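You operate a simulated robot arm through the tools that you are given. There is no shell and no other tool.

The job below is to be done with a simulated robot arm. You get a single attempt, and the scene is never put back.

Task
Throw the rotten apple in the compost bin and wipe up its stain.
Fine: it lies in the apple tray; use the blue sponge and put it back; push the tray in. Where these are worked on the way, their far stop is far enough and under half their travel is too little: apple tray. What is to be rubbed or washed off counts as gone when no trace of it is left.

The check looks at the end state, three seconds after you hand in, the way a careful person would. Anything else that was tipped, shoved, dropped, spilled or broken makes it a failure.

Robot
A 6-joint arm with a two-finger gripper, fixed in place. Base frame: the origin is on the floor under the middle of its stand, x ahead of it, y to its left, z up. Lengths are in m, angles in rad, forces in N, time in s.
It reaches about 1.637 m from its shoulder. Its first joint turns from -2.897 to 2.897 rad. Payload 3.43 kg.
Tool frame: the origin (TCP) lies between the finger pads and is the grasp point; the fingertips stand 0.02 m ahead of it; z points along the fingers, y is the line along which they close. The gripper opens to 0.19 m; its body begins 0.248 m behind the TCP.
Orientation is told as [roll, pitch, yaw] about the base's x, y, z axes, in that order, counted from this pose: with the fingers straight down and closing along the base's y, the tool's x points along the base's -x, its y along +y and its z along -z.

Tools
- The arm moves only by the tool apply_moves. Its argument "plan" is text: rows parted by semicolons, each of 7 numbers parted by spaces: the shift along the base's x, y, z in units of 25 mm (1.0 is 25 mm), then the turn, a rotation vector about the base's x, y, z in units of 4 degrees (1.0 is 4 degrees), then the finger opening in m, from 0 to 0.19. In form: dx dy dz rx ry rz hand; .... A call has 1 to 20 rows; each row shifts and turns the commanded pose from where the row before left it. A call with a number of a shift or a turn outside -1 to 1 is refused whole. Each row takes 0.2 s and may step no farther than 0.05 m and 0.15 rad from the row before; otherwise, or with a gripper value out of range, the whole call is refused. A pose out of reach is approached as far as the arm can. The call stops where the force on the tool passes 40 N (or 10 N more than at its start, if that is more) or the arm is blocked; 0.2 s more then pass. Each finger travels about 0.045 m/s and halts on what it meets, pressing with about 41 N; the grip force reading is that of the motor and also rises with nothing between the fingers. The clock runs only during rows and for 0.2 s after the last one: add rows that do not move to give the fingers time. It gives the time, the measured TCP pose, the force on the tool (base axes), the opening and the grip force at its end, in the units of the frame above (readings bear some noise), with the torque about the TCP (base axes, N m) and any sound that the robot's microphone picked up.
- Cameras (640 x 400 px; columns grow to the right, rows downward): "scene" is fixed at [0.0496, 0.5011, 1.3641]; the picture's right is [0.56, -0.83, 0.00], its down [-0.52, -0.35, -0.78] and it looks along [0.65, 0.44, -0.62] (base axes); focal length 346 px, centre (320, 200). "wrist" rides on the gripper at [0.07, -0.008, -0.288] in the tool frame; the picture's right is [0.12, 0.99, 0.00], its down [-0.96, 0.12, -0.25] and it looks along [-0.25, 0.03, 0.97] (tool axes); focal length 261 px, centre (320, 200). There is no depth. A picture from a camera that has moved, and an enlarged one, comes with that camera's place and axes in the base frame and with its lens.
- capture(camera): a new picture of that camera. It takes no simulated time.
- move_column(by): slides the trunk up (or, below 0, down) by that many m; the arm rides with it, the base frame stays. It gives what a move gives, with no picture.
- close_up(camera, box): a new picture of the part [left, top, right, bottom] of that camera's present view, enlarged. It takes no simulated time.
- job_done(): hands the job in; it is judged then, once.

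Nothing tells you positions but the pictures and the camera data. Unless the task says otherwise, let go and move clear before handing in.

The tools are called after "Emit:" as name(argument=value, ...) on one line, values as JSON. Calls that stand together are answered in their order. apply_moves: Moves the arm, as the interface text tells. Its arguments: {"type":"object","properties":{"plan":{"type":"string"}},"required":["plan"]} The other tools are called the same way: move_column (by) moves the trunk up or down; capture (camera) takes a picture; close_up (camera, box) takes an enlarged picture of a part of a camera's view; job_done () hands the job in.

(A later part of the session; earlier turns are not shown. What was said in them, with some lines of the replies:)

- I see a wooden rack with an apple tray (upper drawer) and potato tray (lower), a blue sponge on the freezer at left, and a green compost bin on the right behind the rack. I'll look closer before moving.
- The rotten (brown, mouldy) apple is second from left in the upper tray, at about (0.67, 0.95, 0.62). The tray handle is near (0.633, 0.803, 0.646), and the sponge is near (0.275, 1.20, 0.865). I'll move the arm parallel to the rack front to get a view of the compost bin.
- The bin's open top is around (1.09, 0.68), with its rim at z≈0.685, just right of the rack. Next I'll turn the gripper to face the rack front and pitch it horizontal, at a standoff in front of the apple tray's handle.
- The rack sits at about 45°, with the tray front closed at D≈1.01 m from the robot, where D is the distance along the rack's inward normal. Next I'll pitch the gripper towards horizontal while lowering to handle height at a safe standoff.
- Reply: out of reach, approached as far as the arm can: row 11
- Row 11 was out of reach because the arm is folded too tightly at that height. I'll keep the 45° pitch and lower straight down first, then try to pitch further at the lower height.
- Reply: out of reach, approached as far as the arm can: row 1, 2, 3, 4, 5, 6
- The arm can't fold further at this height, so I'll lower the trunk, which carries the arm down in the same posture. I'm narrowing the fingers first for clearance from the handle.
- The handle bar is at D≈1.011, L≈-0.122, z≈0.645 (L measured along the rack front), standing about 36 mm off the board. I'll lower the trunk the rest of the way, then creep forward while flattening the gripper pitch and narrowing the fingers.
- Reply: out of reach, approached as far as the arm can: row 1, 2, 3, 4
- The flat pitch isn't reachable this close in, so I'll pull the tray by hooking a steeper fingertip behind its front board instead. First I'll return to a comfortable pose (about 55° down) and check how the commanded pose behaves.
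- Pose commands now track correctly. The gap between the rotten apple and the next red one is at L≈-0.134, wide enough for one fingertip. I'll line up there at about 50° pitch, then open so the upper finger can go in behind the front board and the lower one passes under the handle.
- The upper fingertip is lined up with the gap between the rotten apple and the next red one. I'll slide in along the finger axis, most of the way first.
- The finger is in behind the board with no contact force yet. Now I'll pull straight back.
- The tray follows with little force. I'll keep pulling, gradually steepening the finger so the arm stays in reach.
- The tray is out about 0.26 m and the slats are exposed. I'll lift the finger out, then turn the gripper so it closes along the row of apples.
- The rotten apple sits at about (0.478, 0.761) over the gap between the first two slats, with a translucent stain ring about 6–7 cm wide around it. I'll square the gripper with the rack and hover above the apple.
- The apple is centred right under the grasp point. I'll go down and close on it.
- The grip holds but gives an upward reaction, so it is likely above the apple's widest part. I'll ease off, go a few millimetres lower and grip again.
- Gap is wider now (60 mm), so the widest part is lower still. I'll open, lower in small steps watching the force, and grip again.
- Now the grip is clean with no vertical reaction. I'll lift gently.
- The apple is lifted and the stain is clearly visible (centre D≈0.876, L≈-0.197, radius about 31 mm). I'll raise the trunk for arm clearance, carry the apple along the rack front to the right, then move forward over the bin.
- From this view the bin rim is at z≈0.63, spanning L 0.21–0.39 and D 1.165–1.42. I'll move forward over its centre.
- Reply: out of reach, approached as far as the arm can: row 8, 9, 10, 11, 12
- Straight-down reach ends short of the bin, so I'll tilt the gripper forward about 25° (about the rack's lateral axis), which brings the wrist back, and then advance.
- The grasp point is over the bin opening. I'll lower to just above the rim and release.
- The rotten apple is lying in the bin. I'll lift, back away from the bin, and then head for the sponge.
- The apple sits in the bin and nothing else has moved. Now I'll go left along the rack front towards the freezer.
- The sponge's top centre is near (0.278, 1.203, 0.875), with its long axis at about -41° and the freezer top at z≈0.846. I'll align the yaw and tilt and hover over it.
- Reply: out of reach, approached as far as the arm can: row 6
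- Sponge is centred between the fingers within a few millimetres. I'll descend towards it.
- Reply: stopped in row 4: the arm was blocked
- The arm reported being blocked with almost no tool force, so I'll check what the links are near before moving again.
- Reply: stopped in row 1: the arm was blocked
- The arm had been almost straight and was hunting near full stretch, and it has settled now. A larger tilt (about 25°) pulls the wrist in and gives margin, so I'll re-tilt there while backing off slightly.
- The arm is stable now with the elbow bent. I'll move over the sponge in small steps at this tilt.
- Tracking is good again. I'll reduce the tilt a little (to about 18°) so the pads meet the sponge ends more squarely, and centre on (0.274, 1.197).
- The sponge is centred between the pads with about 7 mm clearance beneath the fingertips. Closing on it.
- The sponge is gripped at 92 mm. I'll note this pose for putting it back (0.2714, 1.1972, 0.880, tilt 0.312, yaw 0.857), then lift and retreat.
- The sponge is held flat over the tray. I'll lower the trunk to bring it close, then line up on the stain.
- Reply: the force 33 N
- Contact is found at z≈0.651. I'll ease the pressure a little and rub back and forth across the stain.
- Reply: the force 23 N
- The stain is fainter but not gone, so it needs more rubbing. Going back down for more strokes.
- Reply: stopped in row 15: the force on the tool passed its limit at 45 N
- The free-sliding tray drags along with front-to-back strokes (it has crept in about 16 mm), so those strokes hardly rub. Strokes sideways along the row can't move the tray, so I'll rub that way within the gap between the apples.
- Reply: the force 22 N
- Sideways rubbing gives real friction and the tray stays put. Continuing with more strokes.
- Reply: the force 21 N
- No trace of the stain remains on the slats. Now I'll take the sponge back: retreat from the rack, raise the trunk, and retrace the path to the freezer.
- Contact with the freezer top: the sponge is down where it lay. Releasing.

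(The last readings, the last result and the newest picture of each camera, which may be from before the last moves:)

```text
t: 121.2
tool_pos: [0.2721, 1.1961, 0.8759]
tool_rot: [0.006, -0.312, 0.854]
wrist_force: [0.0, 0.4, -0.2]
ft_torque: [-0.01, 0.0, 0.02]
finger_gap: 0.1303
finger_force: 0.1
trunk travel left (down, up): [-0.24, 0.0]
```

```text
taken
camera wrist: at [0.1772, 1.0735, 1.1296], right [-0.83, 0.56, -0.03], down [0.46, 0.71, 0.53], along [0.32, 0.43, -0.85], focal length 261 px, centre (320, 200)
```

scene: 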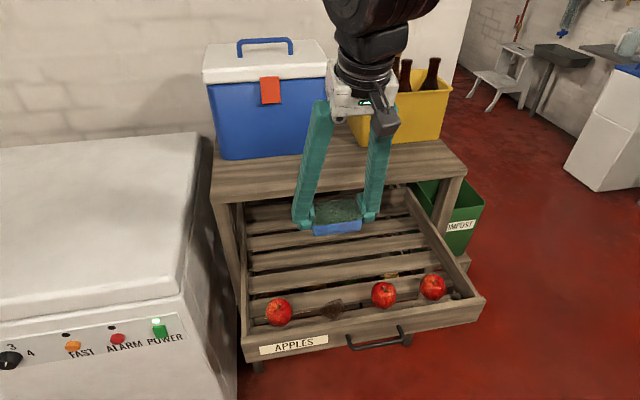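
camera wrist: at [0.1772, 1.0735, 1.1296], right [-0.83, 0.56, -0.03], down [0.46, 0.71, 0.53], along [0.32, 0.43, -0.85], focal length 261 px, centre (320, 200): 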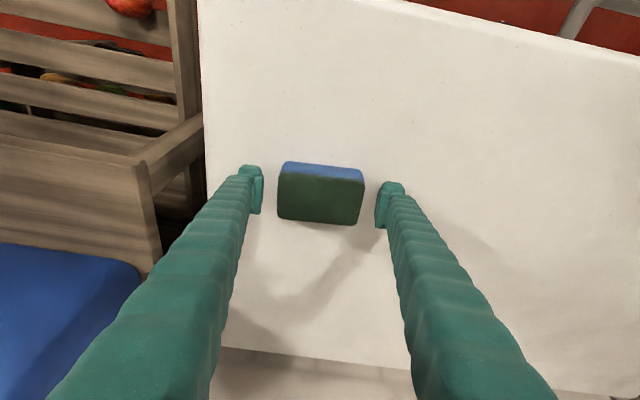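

Emit:
apply_moves(plan="0 0 0.5 0 0 0 0.13; 0 0 0.7 0 0 0 0.13; 0 0 0.7 0 0 0 0.13; -0.6 -0.6 0.4 0 0 0 0.13; -0.8 -0.8 0.2 0 0 0 0.13; -0.8 -0.8 0 0 0 0 0.13; -0.8 -0.8 0 0 0 0 0.13; -0.8 -0.8 0 0 0 0 0.13; -0.8 -0.8 0 0 0 0 0.13; 0 0 0 0 0 0 0.13")

Emit:
capture(camera="wrist")

```text
t: 123.4
tool_pos: [0.1579, 1.0812, 0.9404]
tool_rot: [0.006, -0.314, 0.855]
wrist_force: [0.1, -0.6, 1.2]
ft_torque: [0.02, 0.0, -0.03]
finger_gap: 0.1301
finger_force: 0.0
trunk travel left (down, up): [-0.24, 0.0]
```

```text
taken
camera wrist: at [0.0624, 0.958, 1.1928], right [-0.82, 0.56, -0.03], down [0.46, 0.71, 0.53], along [0.32, 0.43, -0.85], focal length 261 px, centre (320, 200)
```

wrist: 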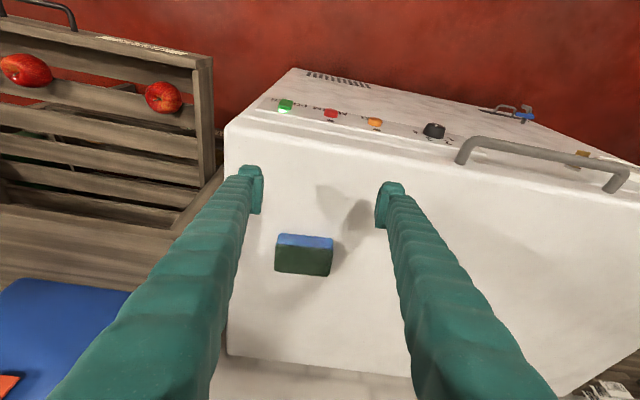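

The sponge is back in place. Next I'll move in front of the tray handle, straighten and close the fingers, ready to push the tray in.

Emit:
apply_moves(plan="0.516 -0.986 0 -0.159 0.159 -0.05 0.05; 0.516 -0.986 0 -0.159 0.159 -0.05 0.05; 0.516 -0.986 0 -0.159 0.159 -0.05 0.05; 0.516 -0.986 0 -0.159 0.159 -0.05 0.05; 0.516 -0.986 0 -0.159 0.159 -0.05 0.05; 0.516 -0.986 0 -0.159 0.159 -0.05 0.05; 0.516 -0.986 0 -0.159 0.159 -0.05 0.05; 0.516 -0.986 0 -0.159 0.159 -0.05 0.05; 0.516 -0.986 0 -0.159 0.159 -0.05 0.05; 0.516 -0.986 0 -0.159 0.159 -0.05 0.05; 0.516 -0.986 0 -0.159 0.159 -0.05 0; 0.516 -0.986 0 -0.159 0.159 -0.05 0; 0.516 -0.986 0 -0.159 0.159 -0.05 0; 0.516 -0.986 0 -0.159 0.159 -0.05 0; 0.516 -0.986 0 -0.159 0.159 -0.05 0; 0.516 -0.986 0 -0.159 0.159 -0.05 0; 0.516 -0.986 0 -0.159 0.159 -0.05 0; 0.516 -0.986 0 -0.159 0.159 -0.05 0; 0.516 -0.986 0 -0.159 0.159 -0.05 0; 0.516 -0.986 0 -0.159 0.159 -0.05 0")

Emit:
capture(camera="scene")

Emit:
capture(camera="wrist")

```text
t: 127.6
tool_pos: [0.4161, 0.5903, 0.94]
tool_rot: [0.017, 0.004, 0.784]
wrist_force: [-0.7, -0.2, -0.8]
ft_torque: [-0.05, -0.03, -0.03]
finger_gap: 0.0
finger_force: 34.6
trunk travel left (down, up): [-0.24, 0.0]
```

```text
taken
```

scene: 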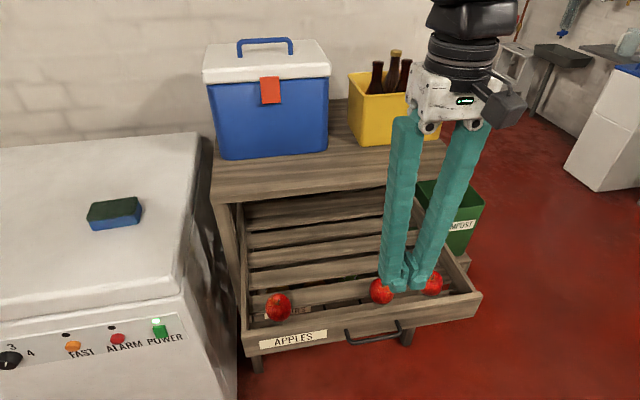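

```text
taken
camera wrist: at [0.3746, 0.5319, 1.228], right [-0.78, 0.62, 0.02], down [0.6, 0.76, 0.25], along [0.14, 0.2, -0.97], focal length 261 px, centre (320, 200)
```

wrist: 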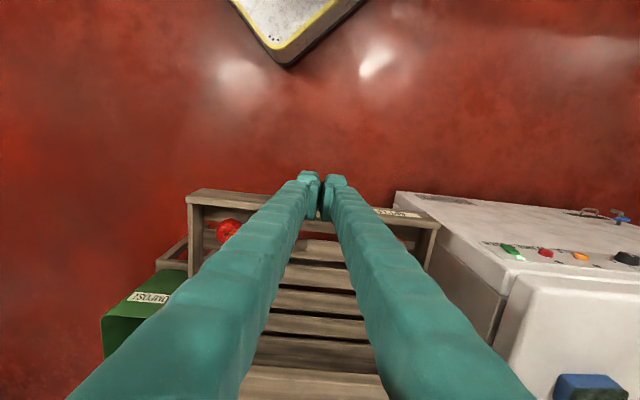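

Emit:
move_column(by=-0.175)

Emit:
apply_moves(plan="0 0 -0.9 0 0 0 0; 0 0 -0.9 0 0 0 0; 0 0 -0.9 0 0 0 0; 0 0 -0.9 0 0 0 0; 0 0 -0.9 0 0 0 0; 0 0 0 0 0 0 0")

Emit:
capture(camera="scene")

Emit:
capture(camera="wrist")

```text
t: 129.5
tool_pos: [0.4162, 0.5898, 0.7656]
tool_rot: [0.019, 0.003, 0.785]
wrist_force: [-1.2, -0.4, -0.3]
ft_torque: [0.01, -0.02, 0.01]
finger_gap: 0.0
finger_force: 34.0
trunk travel left (down, up): [-0.065, 0.175]
```

```text
t: 130.9
tool_pos: [0.4142, 0.5898, 0.6525]
tool_rot: [0.02, 0.005, 0.784]
wrist_force: [0.1, -0.4, 0.1]
ft_torque: [-0.01, -0.01, 0.0]
finger_gap: 0.0
finger_force: 34.5
trunk travel left (down, up): [-0.065, 0.175]
```

```text
taken
```

scene: 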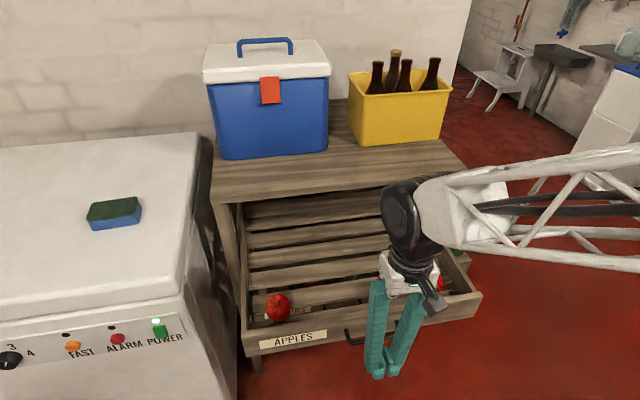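

```text
taken
camera wrist: at [0.3751, 0.5317, 0.9407], right [-0.78, 0.62, 0.02], down [0.6, 0.76, 0.25], along [0.14, 0.2, -0.97], focal length 261 px, centre (320, 200)
```

wrist: 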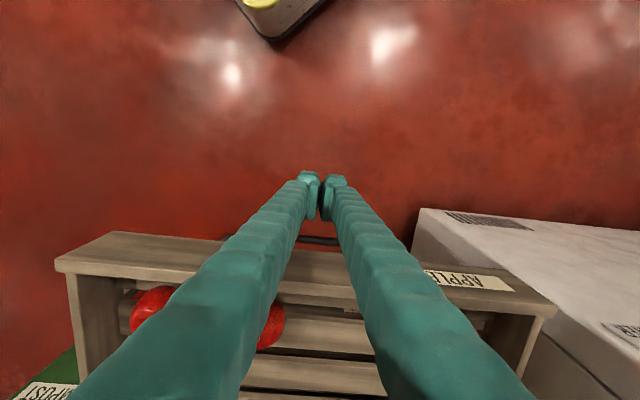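

The closed fingers are just in front of the handle bar. I'll push the tray in gently so the apples don't roll.

Emit:
apply_moves(plan="0 0 -0.4 0 0 0 0; 0.3 0.3 0 0 0 0 0; 0.3 0.3 0 0 0 0 0; 0.3 0.3 0 0 0 0 0; 0.3 0.3 0 0 0 0 0; 0.3 0.3 0 0 0 0 0")

Emit:
close_up(camera="scene", box=[220, 180, 500, 390])

```text
t: 132.3
tool_pos: [0.4533, 0.6273, 0.641]
tool_rot: [0.017, 0.004, 0.782]
wrist_force: [-1.5, -2.9, -2.4]
ft_torque: [-0.06, -0.01, -0.03]
finger_gap: 0.0
finger_force: 34.4
trunk travel left (down, up): [-0.065, 0.175]
```

```text
1.90 times, centred on (360, 285) of scene
camera zoom: at [0.0496, 0.5011, 1.3641], right [0.56, -0.83, 0.0], down [-0.52, -0.35, -0.78], along [0.65, 0.44, -0.62], focal length 659 px, centre (244, 38)
```

zoom: 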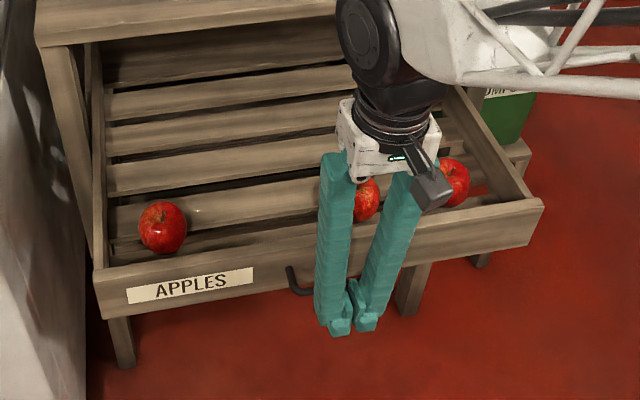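

Emit:
apply_moves(plan="0.4 0.4 0 0 0 0 0; 0.4 0.4 0 0 0 0 0; 0.4 0.4 0 0 0 0 0; 0.4 0.4 0 0 0 0 0; 0.4 0.4 0 0 0 0 0; 0.4 0.4 0 0 0 0 0; 0.4 0.4 0 0 0 0 0; 0.4 0.4 0 0 0 0 0; 0.4 0.4 0 0 0 0 0; 0.4 0.4 0 0 0 0 0")

Emit:
close_up(camera="scene", box=[220, 150, 500, 360])

Emit:
capture(camera="wrist")

```text
t: 134.5
tool_pos: [0.5526, 0.7261, 0.6416]
tool_rot: [0.019, 0.002, 0.783]
wrist_force: [-1.3, -1.5, -3.0]
ft_torque: [-0.06, 0.0, 0.03]
finger_gap: 0.0
finger_force: 34.0
trunk travel left (down, up): [-0.065, 0.175]
```

```text
1.90 times, centred on (360, 255) of scene
camera zoom: at [0.0496, 0.5011, 1.3641], right [0.56, -0.83, 0.0], down [-0.52, -0.35, -0.78], along [0.65, 0.44, -0.62], focal length 659 px, centre (244, 95)
```

zoom: 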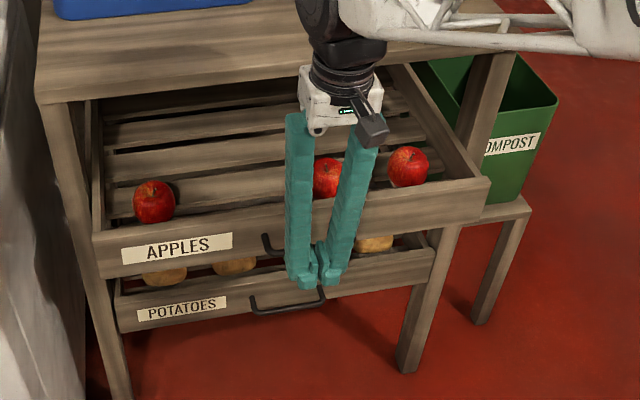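

```text
taken
camera wrist: at [0.5121, 0.6692, 0.9306], right [-0.78, 0.62, 0.02], down [0.6, 0.76, 0.25], along [0.14, 0.21, -0.97], focal length 261 px, centre (320, 200)
```

wrist: 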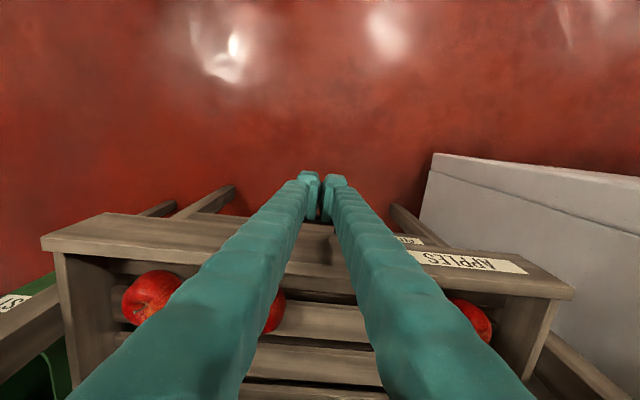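

The tray is moving in smoothly and the apples are steady. For the last stretch I'll lean the gripper back a little, to stay clear of the tabletop edge, and push until it stops.

Emit:
apply_moves(plan="0.3 0.3 0 0.44 -0.44 0 0; 0.3 0.3 0 0.44 -0.44 0 0; 0.3 0.3 0 0.44 -0.44 0 0; 0.3 0.3 0 0.44 -0.44 0 0; 0.3 0.3 0 0 0 0 0")

Emit:
close_up(camera="scene", box=[220, 150, 500, 360])

```text
t: 135.7
tool_pos: [0.59, 0.7648, 0.6418]
tool_rot: [0.02, -0.172, 0.782]
wrist_force: [-0.6, -0.9, -0.7]
ft_torque: [-0.03, 0.02, 0.06]
finger_gap: 0.0003
finger_force: 34.0
trunk travel left (down, up): [-0.065, 0.175]
```

```text
1.90 times, centred on (360, 255) of scene
camera zoom: at [0.0496, 0.5011, 1.3641], right [0.56, -0.83, 0.0], down [-0.52, -0.35, -0.78], along [0.65, 0.44, -0.62], focal length 659 px, centre (244, 95)
```

zoom: 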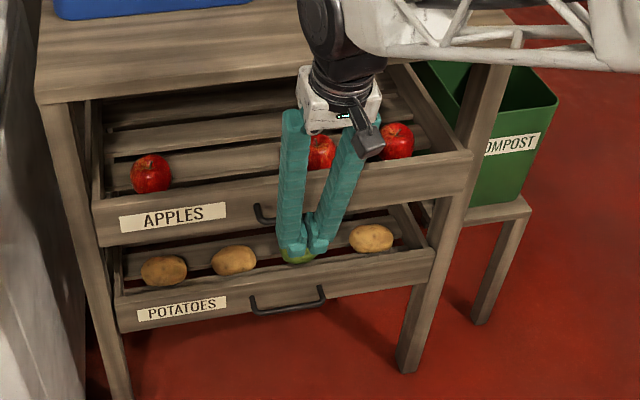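

Emit:
apply_moves(plan="0.25 0.25 0 0 0 0 0; 0.25 0.25 0 0 0 0 0; 0.2 0.2 0 0 0 0 0; 0 0 0 0 0 0 0")

Emit:
close_up(camera="scene", box=[220, 150, 500, 360])

```text
t: 136.7
tool_pos: [0.607, 0.7822, 0.6419]
tool_rot: [0.02, -0.171, 0.784]
wrist_force: [-3.6, -3.2, -3.1]
ft_torque: [-0.07, 0.02, 0.07]
finger_gap: 0.0
finger_force: 34.4
trunk travel left (down, up): [-0.065, 0.175]
```

```text
1.90 times, centred on (360, 255) of scene
camera zoom: at [0.0496, 0.5011, 1.3641], right [0.56, -0.83, 0.0], down [-0.52, -0.35, -0.78], along [0.65, 0.44, -0.62], focal length 659 px, centre (244, 95)
```

zoom: 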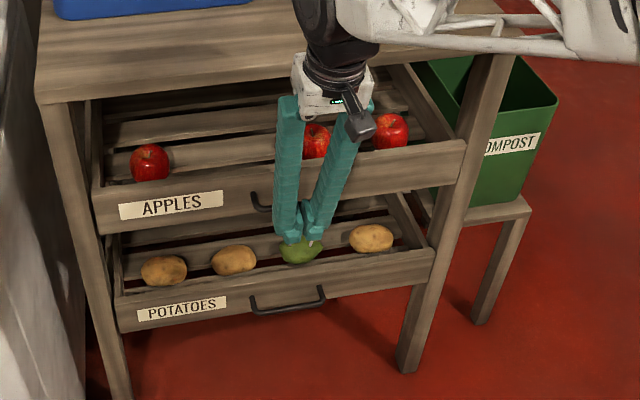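

Emit:
apply_moves(plan="0.12 0.12 0 0 0 0 0; 0.12 0.12 0 0 0 0 0; 0 0 0 0 0 0 0")

Emit:
close_up(camera="scene", box=[220, 150, 500, 360])

```text
t: 137.3
tool_pos: [0.611, 0.7834, 0.639]
tool_rot: [0.017, -0.159, 0.784]
wrist_force: [-1.8, -1.1, -2.4]
ft_torque: [-0.07, 0.0, 0.06]
finger_gap: 0.0001
finger_force: 34.2
trunk travel left (down, up): [-0.065, 0.175]
stopped in row 2: the force on the tool passed its limit at 44 N (the readings are from after the stop); the commanded pose is now the measured one
```

```text
1.90 times, centred on (360, 255) of scene
camera zoom: at [0.0496, 0.5011, 1.3641], right [0.56, -0.83, 0.0], down [-0.52, -0.35, -0.78], along [0.65, 0.44, -0.62], focal length 659 px, centre (244, 95)
```

zoom: 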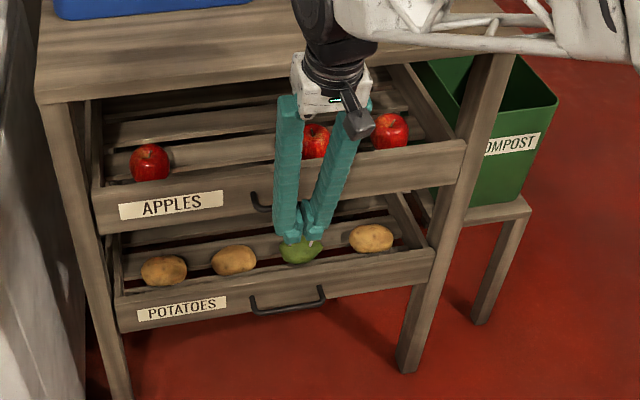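

The tray hit its stop (44 N). I'll back off and check everything.

Emit:
apply_moves(plan="-0.3 -0.3 0 0 0 0 0; -0.5 -0.5 0 0 0 0 0; -0.8 -0.8 0 0 0 0 0; -0.8 -0.8 0 0 0 0 0; -0.8 -0.8 0 0 0 0 0; -0.8 -0.8 0 0 0 0 0; 0 0 1 -0.44 0.44 0 0; 0 0 1 -0.44 0.44 0 0; 0 0 1 -0.44 0.44 0 0; 0 0 1 -0.44 0.44 0 0; 0 0 1 0 0 0 0; 0 0 1 0 0 0 0; 0 0 1 0 0 0 0; 0 0 1 0 0 0 0")

Emit:
apply_moves(plan="0.5 -0.9 0.3 0 0 0 0.05; 0.5 -0.9 0.3 0 0 0 0.05; 0.5 -0.9 0.3 0 0 0 0.05; 0.5 -0.9 0.3 0 0 0 0.05; 0.5 -0.9 0.3 0 0 0 0.05; 0.5 -0.9 0.3 0 0 0 0.05; 0.5 -0.9 0.3 0 0 0 0.05; 0.5 -0.9 0.3 0 0 0 0.05; 0.5 -0.9 0.3 0 0 0 0.05; 0.5 -0.9 0.3 0 0 0 0.05; 0.5 -0.9 0.3 0 0 0 0.05; 0.5 -0.9 0.3 0 0 0 0.05")

Emit:
capture(camera="scene")

Emit:
capture(camera="wrist")

```text
t: 140.3
tool_pos: [0.509, 0.6852, 0.8394]
tool_rot: [0.018, 0.012, 0.784]
wrist_force: [-0.1, -0.6, -0.9]
ft_torque: [-0.05, 0.03, 0.02]
finger_gap: 0.0
finger_force: 33.9
trunk travel left (down, up): [-0.065, 0.175]
```

```text
t: 142.9
tool_pos: [0.6604, 0.4145, 0.9284]
tool_rot: [0.018, 0.012, 0.784]
wrist_force: [0.0, 0.3, 0.8]
ft_torque: [-0.1, -0.02, 0.0]
finger_gap: 0.0498
finger_force: 0.0
trunk travel left (down, up): [-0.065, 0.175]
```

```text
taken
```

scene: 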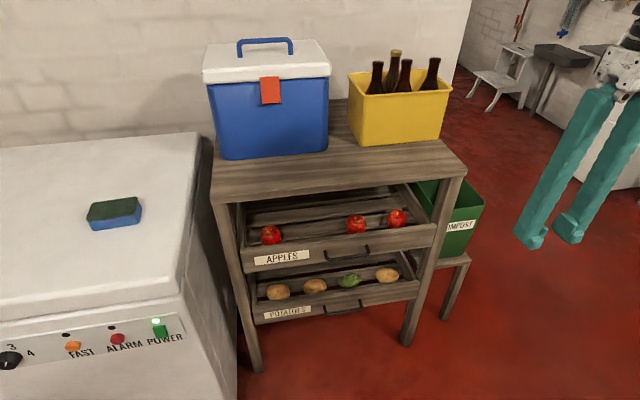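

```text
taken
camera wrist: at [0.6214, 0.3583, 1.2181], right [-0.78, 0.62, 0.02], down [0.61, 0.76, 0.24], along [0.13, 0.2, -0.97], focal length 261 px, centre (320, 200)
```

wrist: 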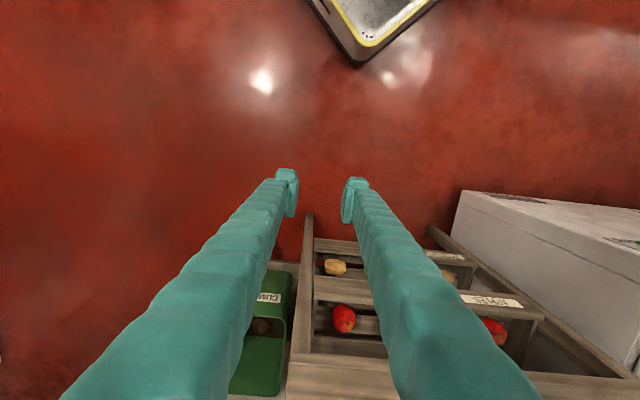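

Emit:
close_up(camera="scene", box=[240, 190, 440, 290])

Emit:
close_up(camera="scene", box=[280, 210, 350, 250])

Emit:
close_up(camera="scene", box=[60, 170, 180, 245])

Emit:
close_up(camera="wrist", box=[220, 200, 420, 400])

```text
3.20 times, centred on (340, 240) of scene
camera zoom: at [0.0496, 0.5011, 1.3641], right [0.56, -0.83, 0.0], down [-0.52, -0.35, -0.78], along [0.65, 0.44, -0.62], focal length 1108 px, centre (256, 72)
```

zoom: 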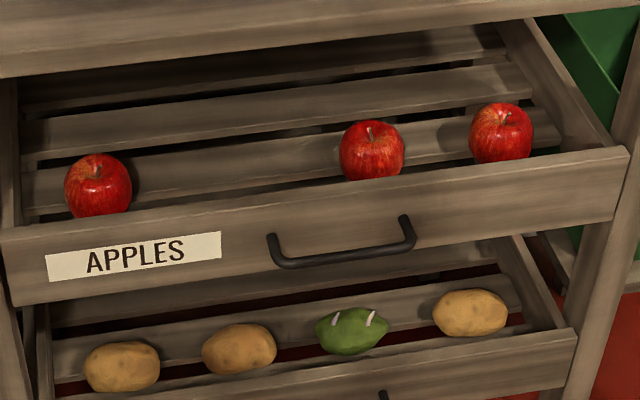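

```text
9.14 times, centred on (315, 230) of scene
camera zoom: at [0.0496, 0.5011, 1.3641], right [0.56, -0.83, 0.0], down [-0.52, -0.35, -0.78], along [0.65, 0.44, -0.62], focal length 3165 px, centre (366, -74)
```

zoom: 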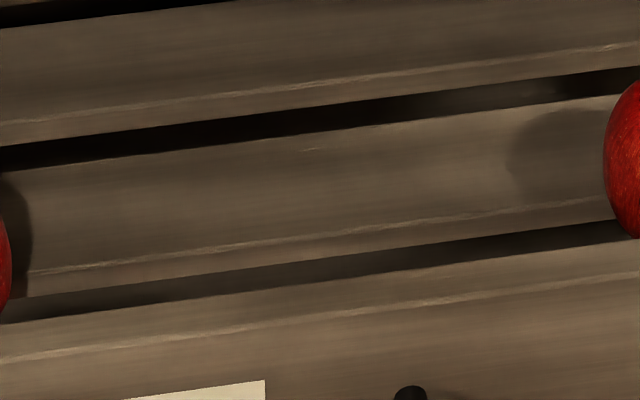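

```text
5.33 times, centred on (120, 208) of scene
camera zoom: at [0.0496, 0.5011, 1.3641], right [0.56, -0.83, 0.0], down [-0.52, -0.35, -0.78], along [0.65, 0.44, -0.62], focal length 1846 px, centre (1387, 160)
```

zoom: 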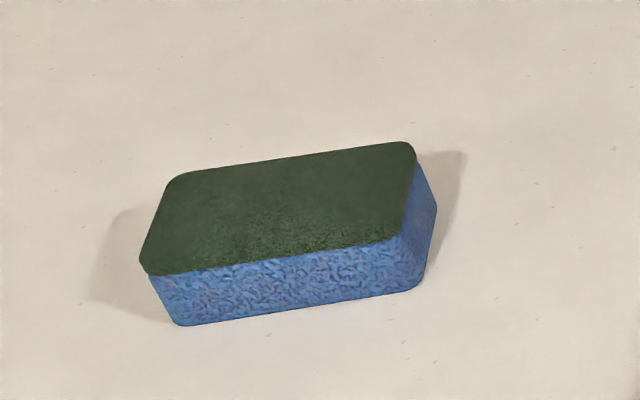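

```text
2.00 times, centred on (320, 300) of wrist
camera zoom: at [0.6214, 0.3583, 1.2181], right [-0.78, 0.62, 0.02], down [0.61, 0.76, 0.24], along [0.13, 0.2, -0.97], focal length 521 px, centre (320, 0)
```

zoom: 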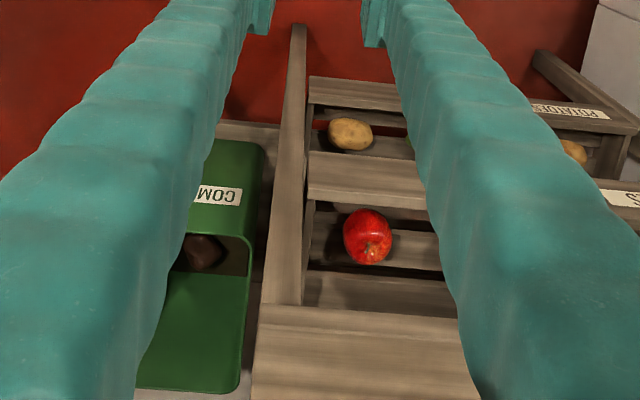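

Everything checks out: the rotten apple is in the compost bin, the slats show no trace of the stain, and the sponge is back where it lay. The tray is pushed in to its stop, the other items are undisturbed, and the arm is clear. Handing in.

Emit:
job_done()

```text
The job is handed in.
```

The rotten apple is in the compost bin and its stain is wiped off the tray slats. I handed the job in with the arm clear of the rack; no verdict has come back yet.

- **Apple:** it came out of the apple tray and lies at the bottom of the bin. The three good apples stayed in the tray.
- **Stain:** zoomed pictures of the slats showed no trace after wiping and none at the end.
- **Sponge:** the blue sponge is back on the freezer where it lay, to within a few millimetres by the pictures.
- **Tray:** it was pulled out about 0.26 m for the work and pushed back in until it hit its stop. I did not pull it to its outer stop, so I only estimate that this was over half its travel.

During the wiping the tray slid in by about 16 mm with the sponge, so I switched to rubbing sideways. In the final pictures nothing else looks moved or tipped.
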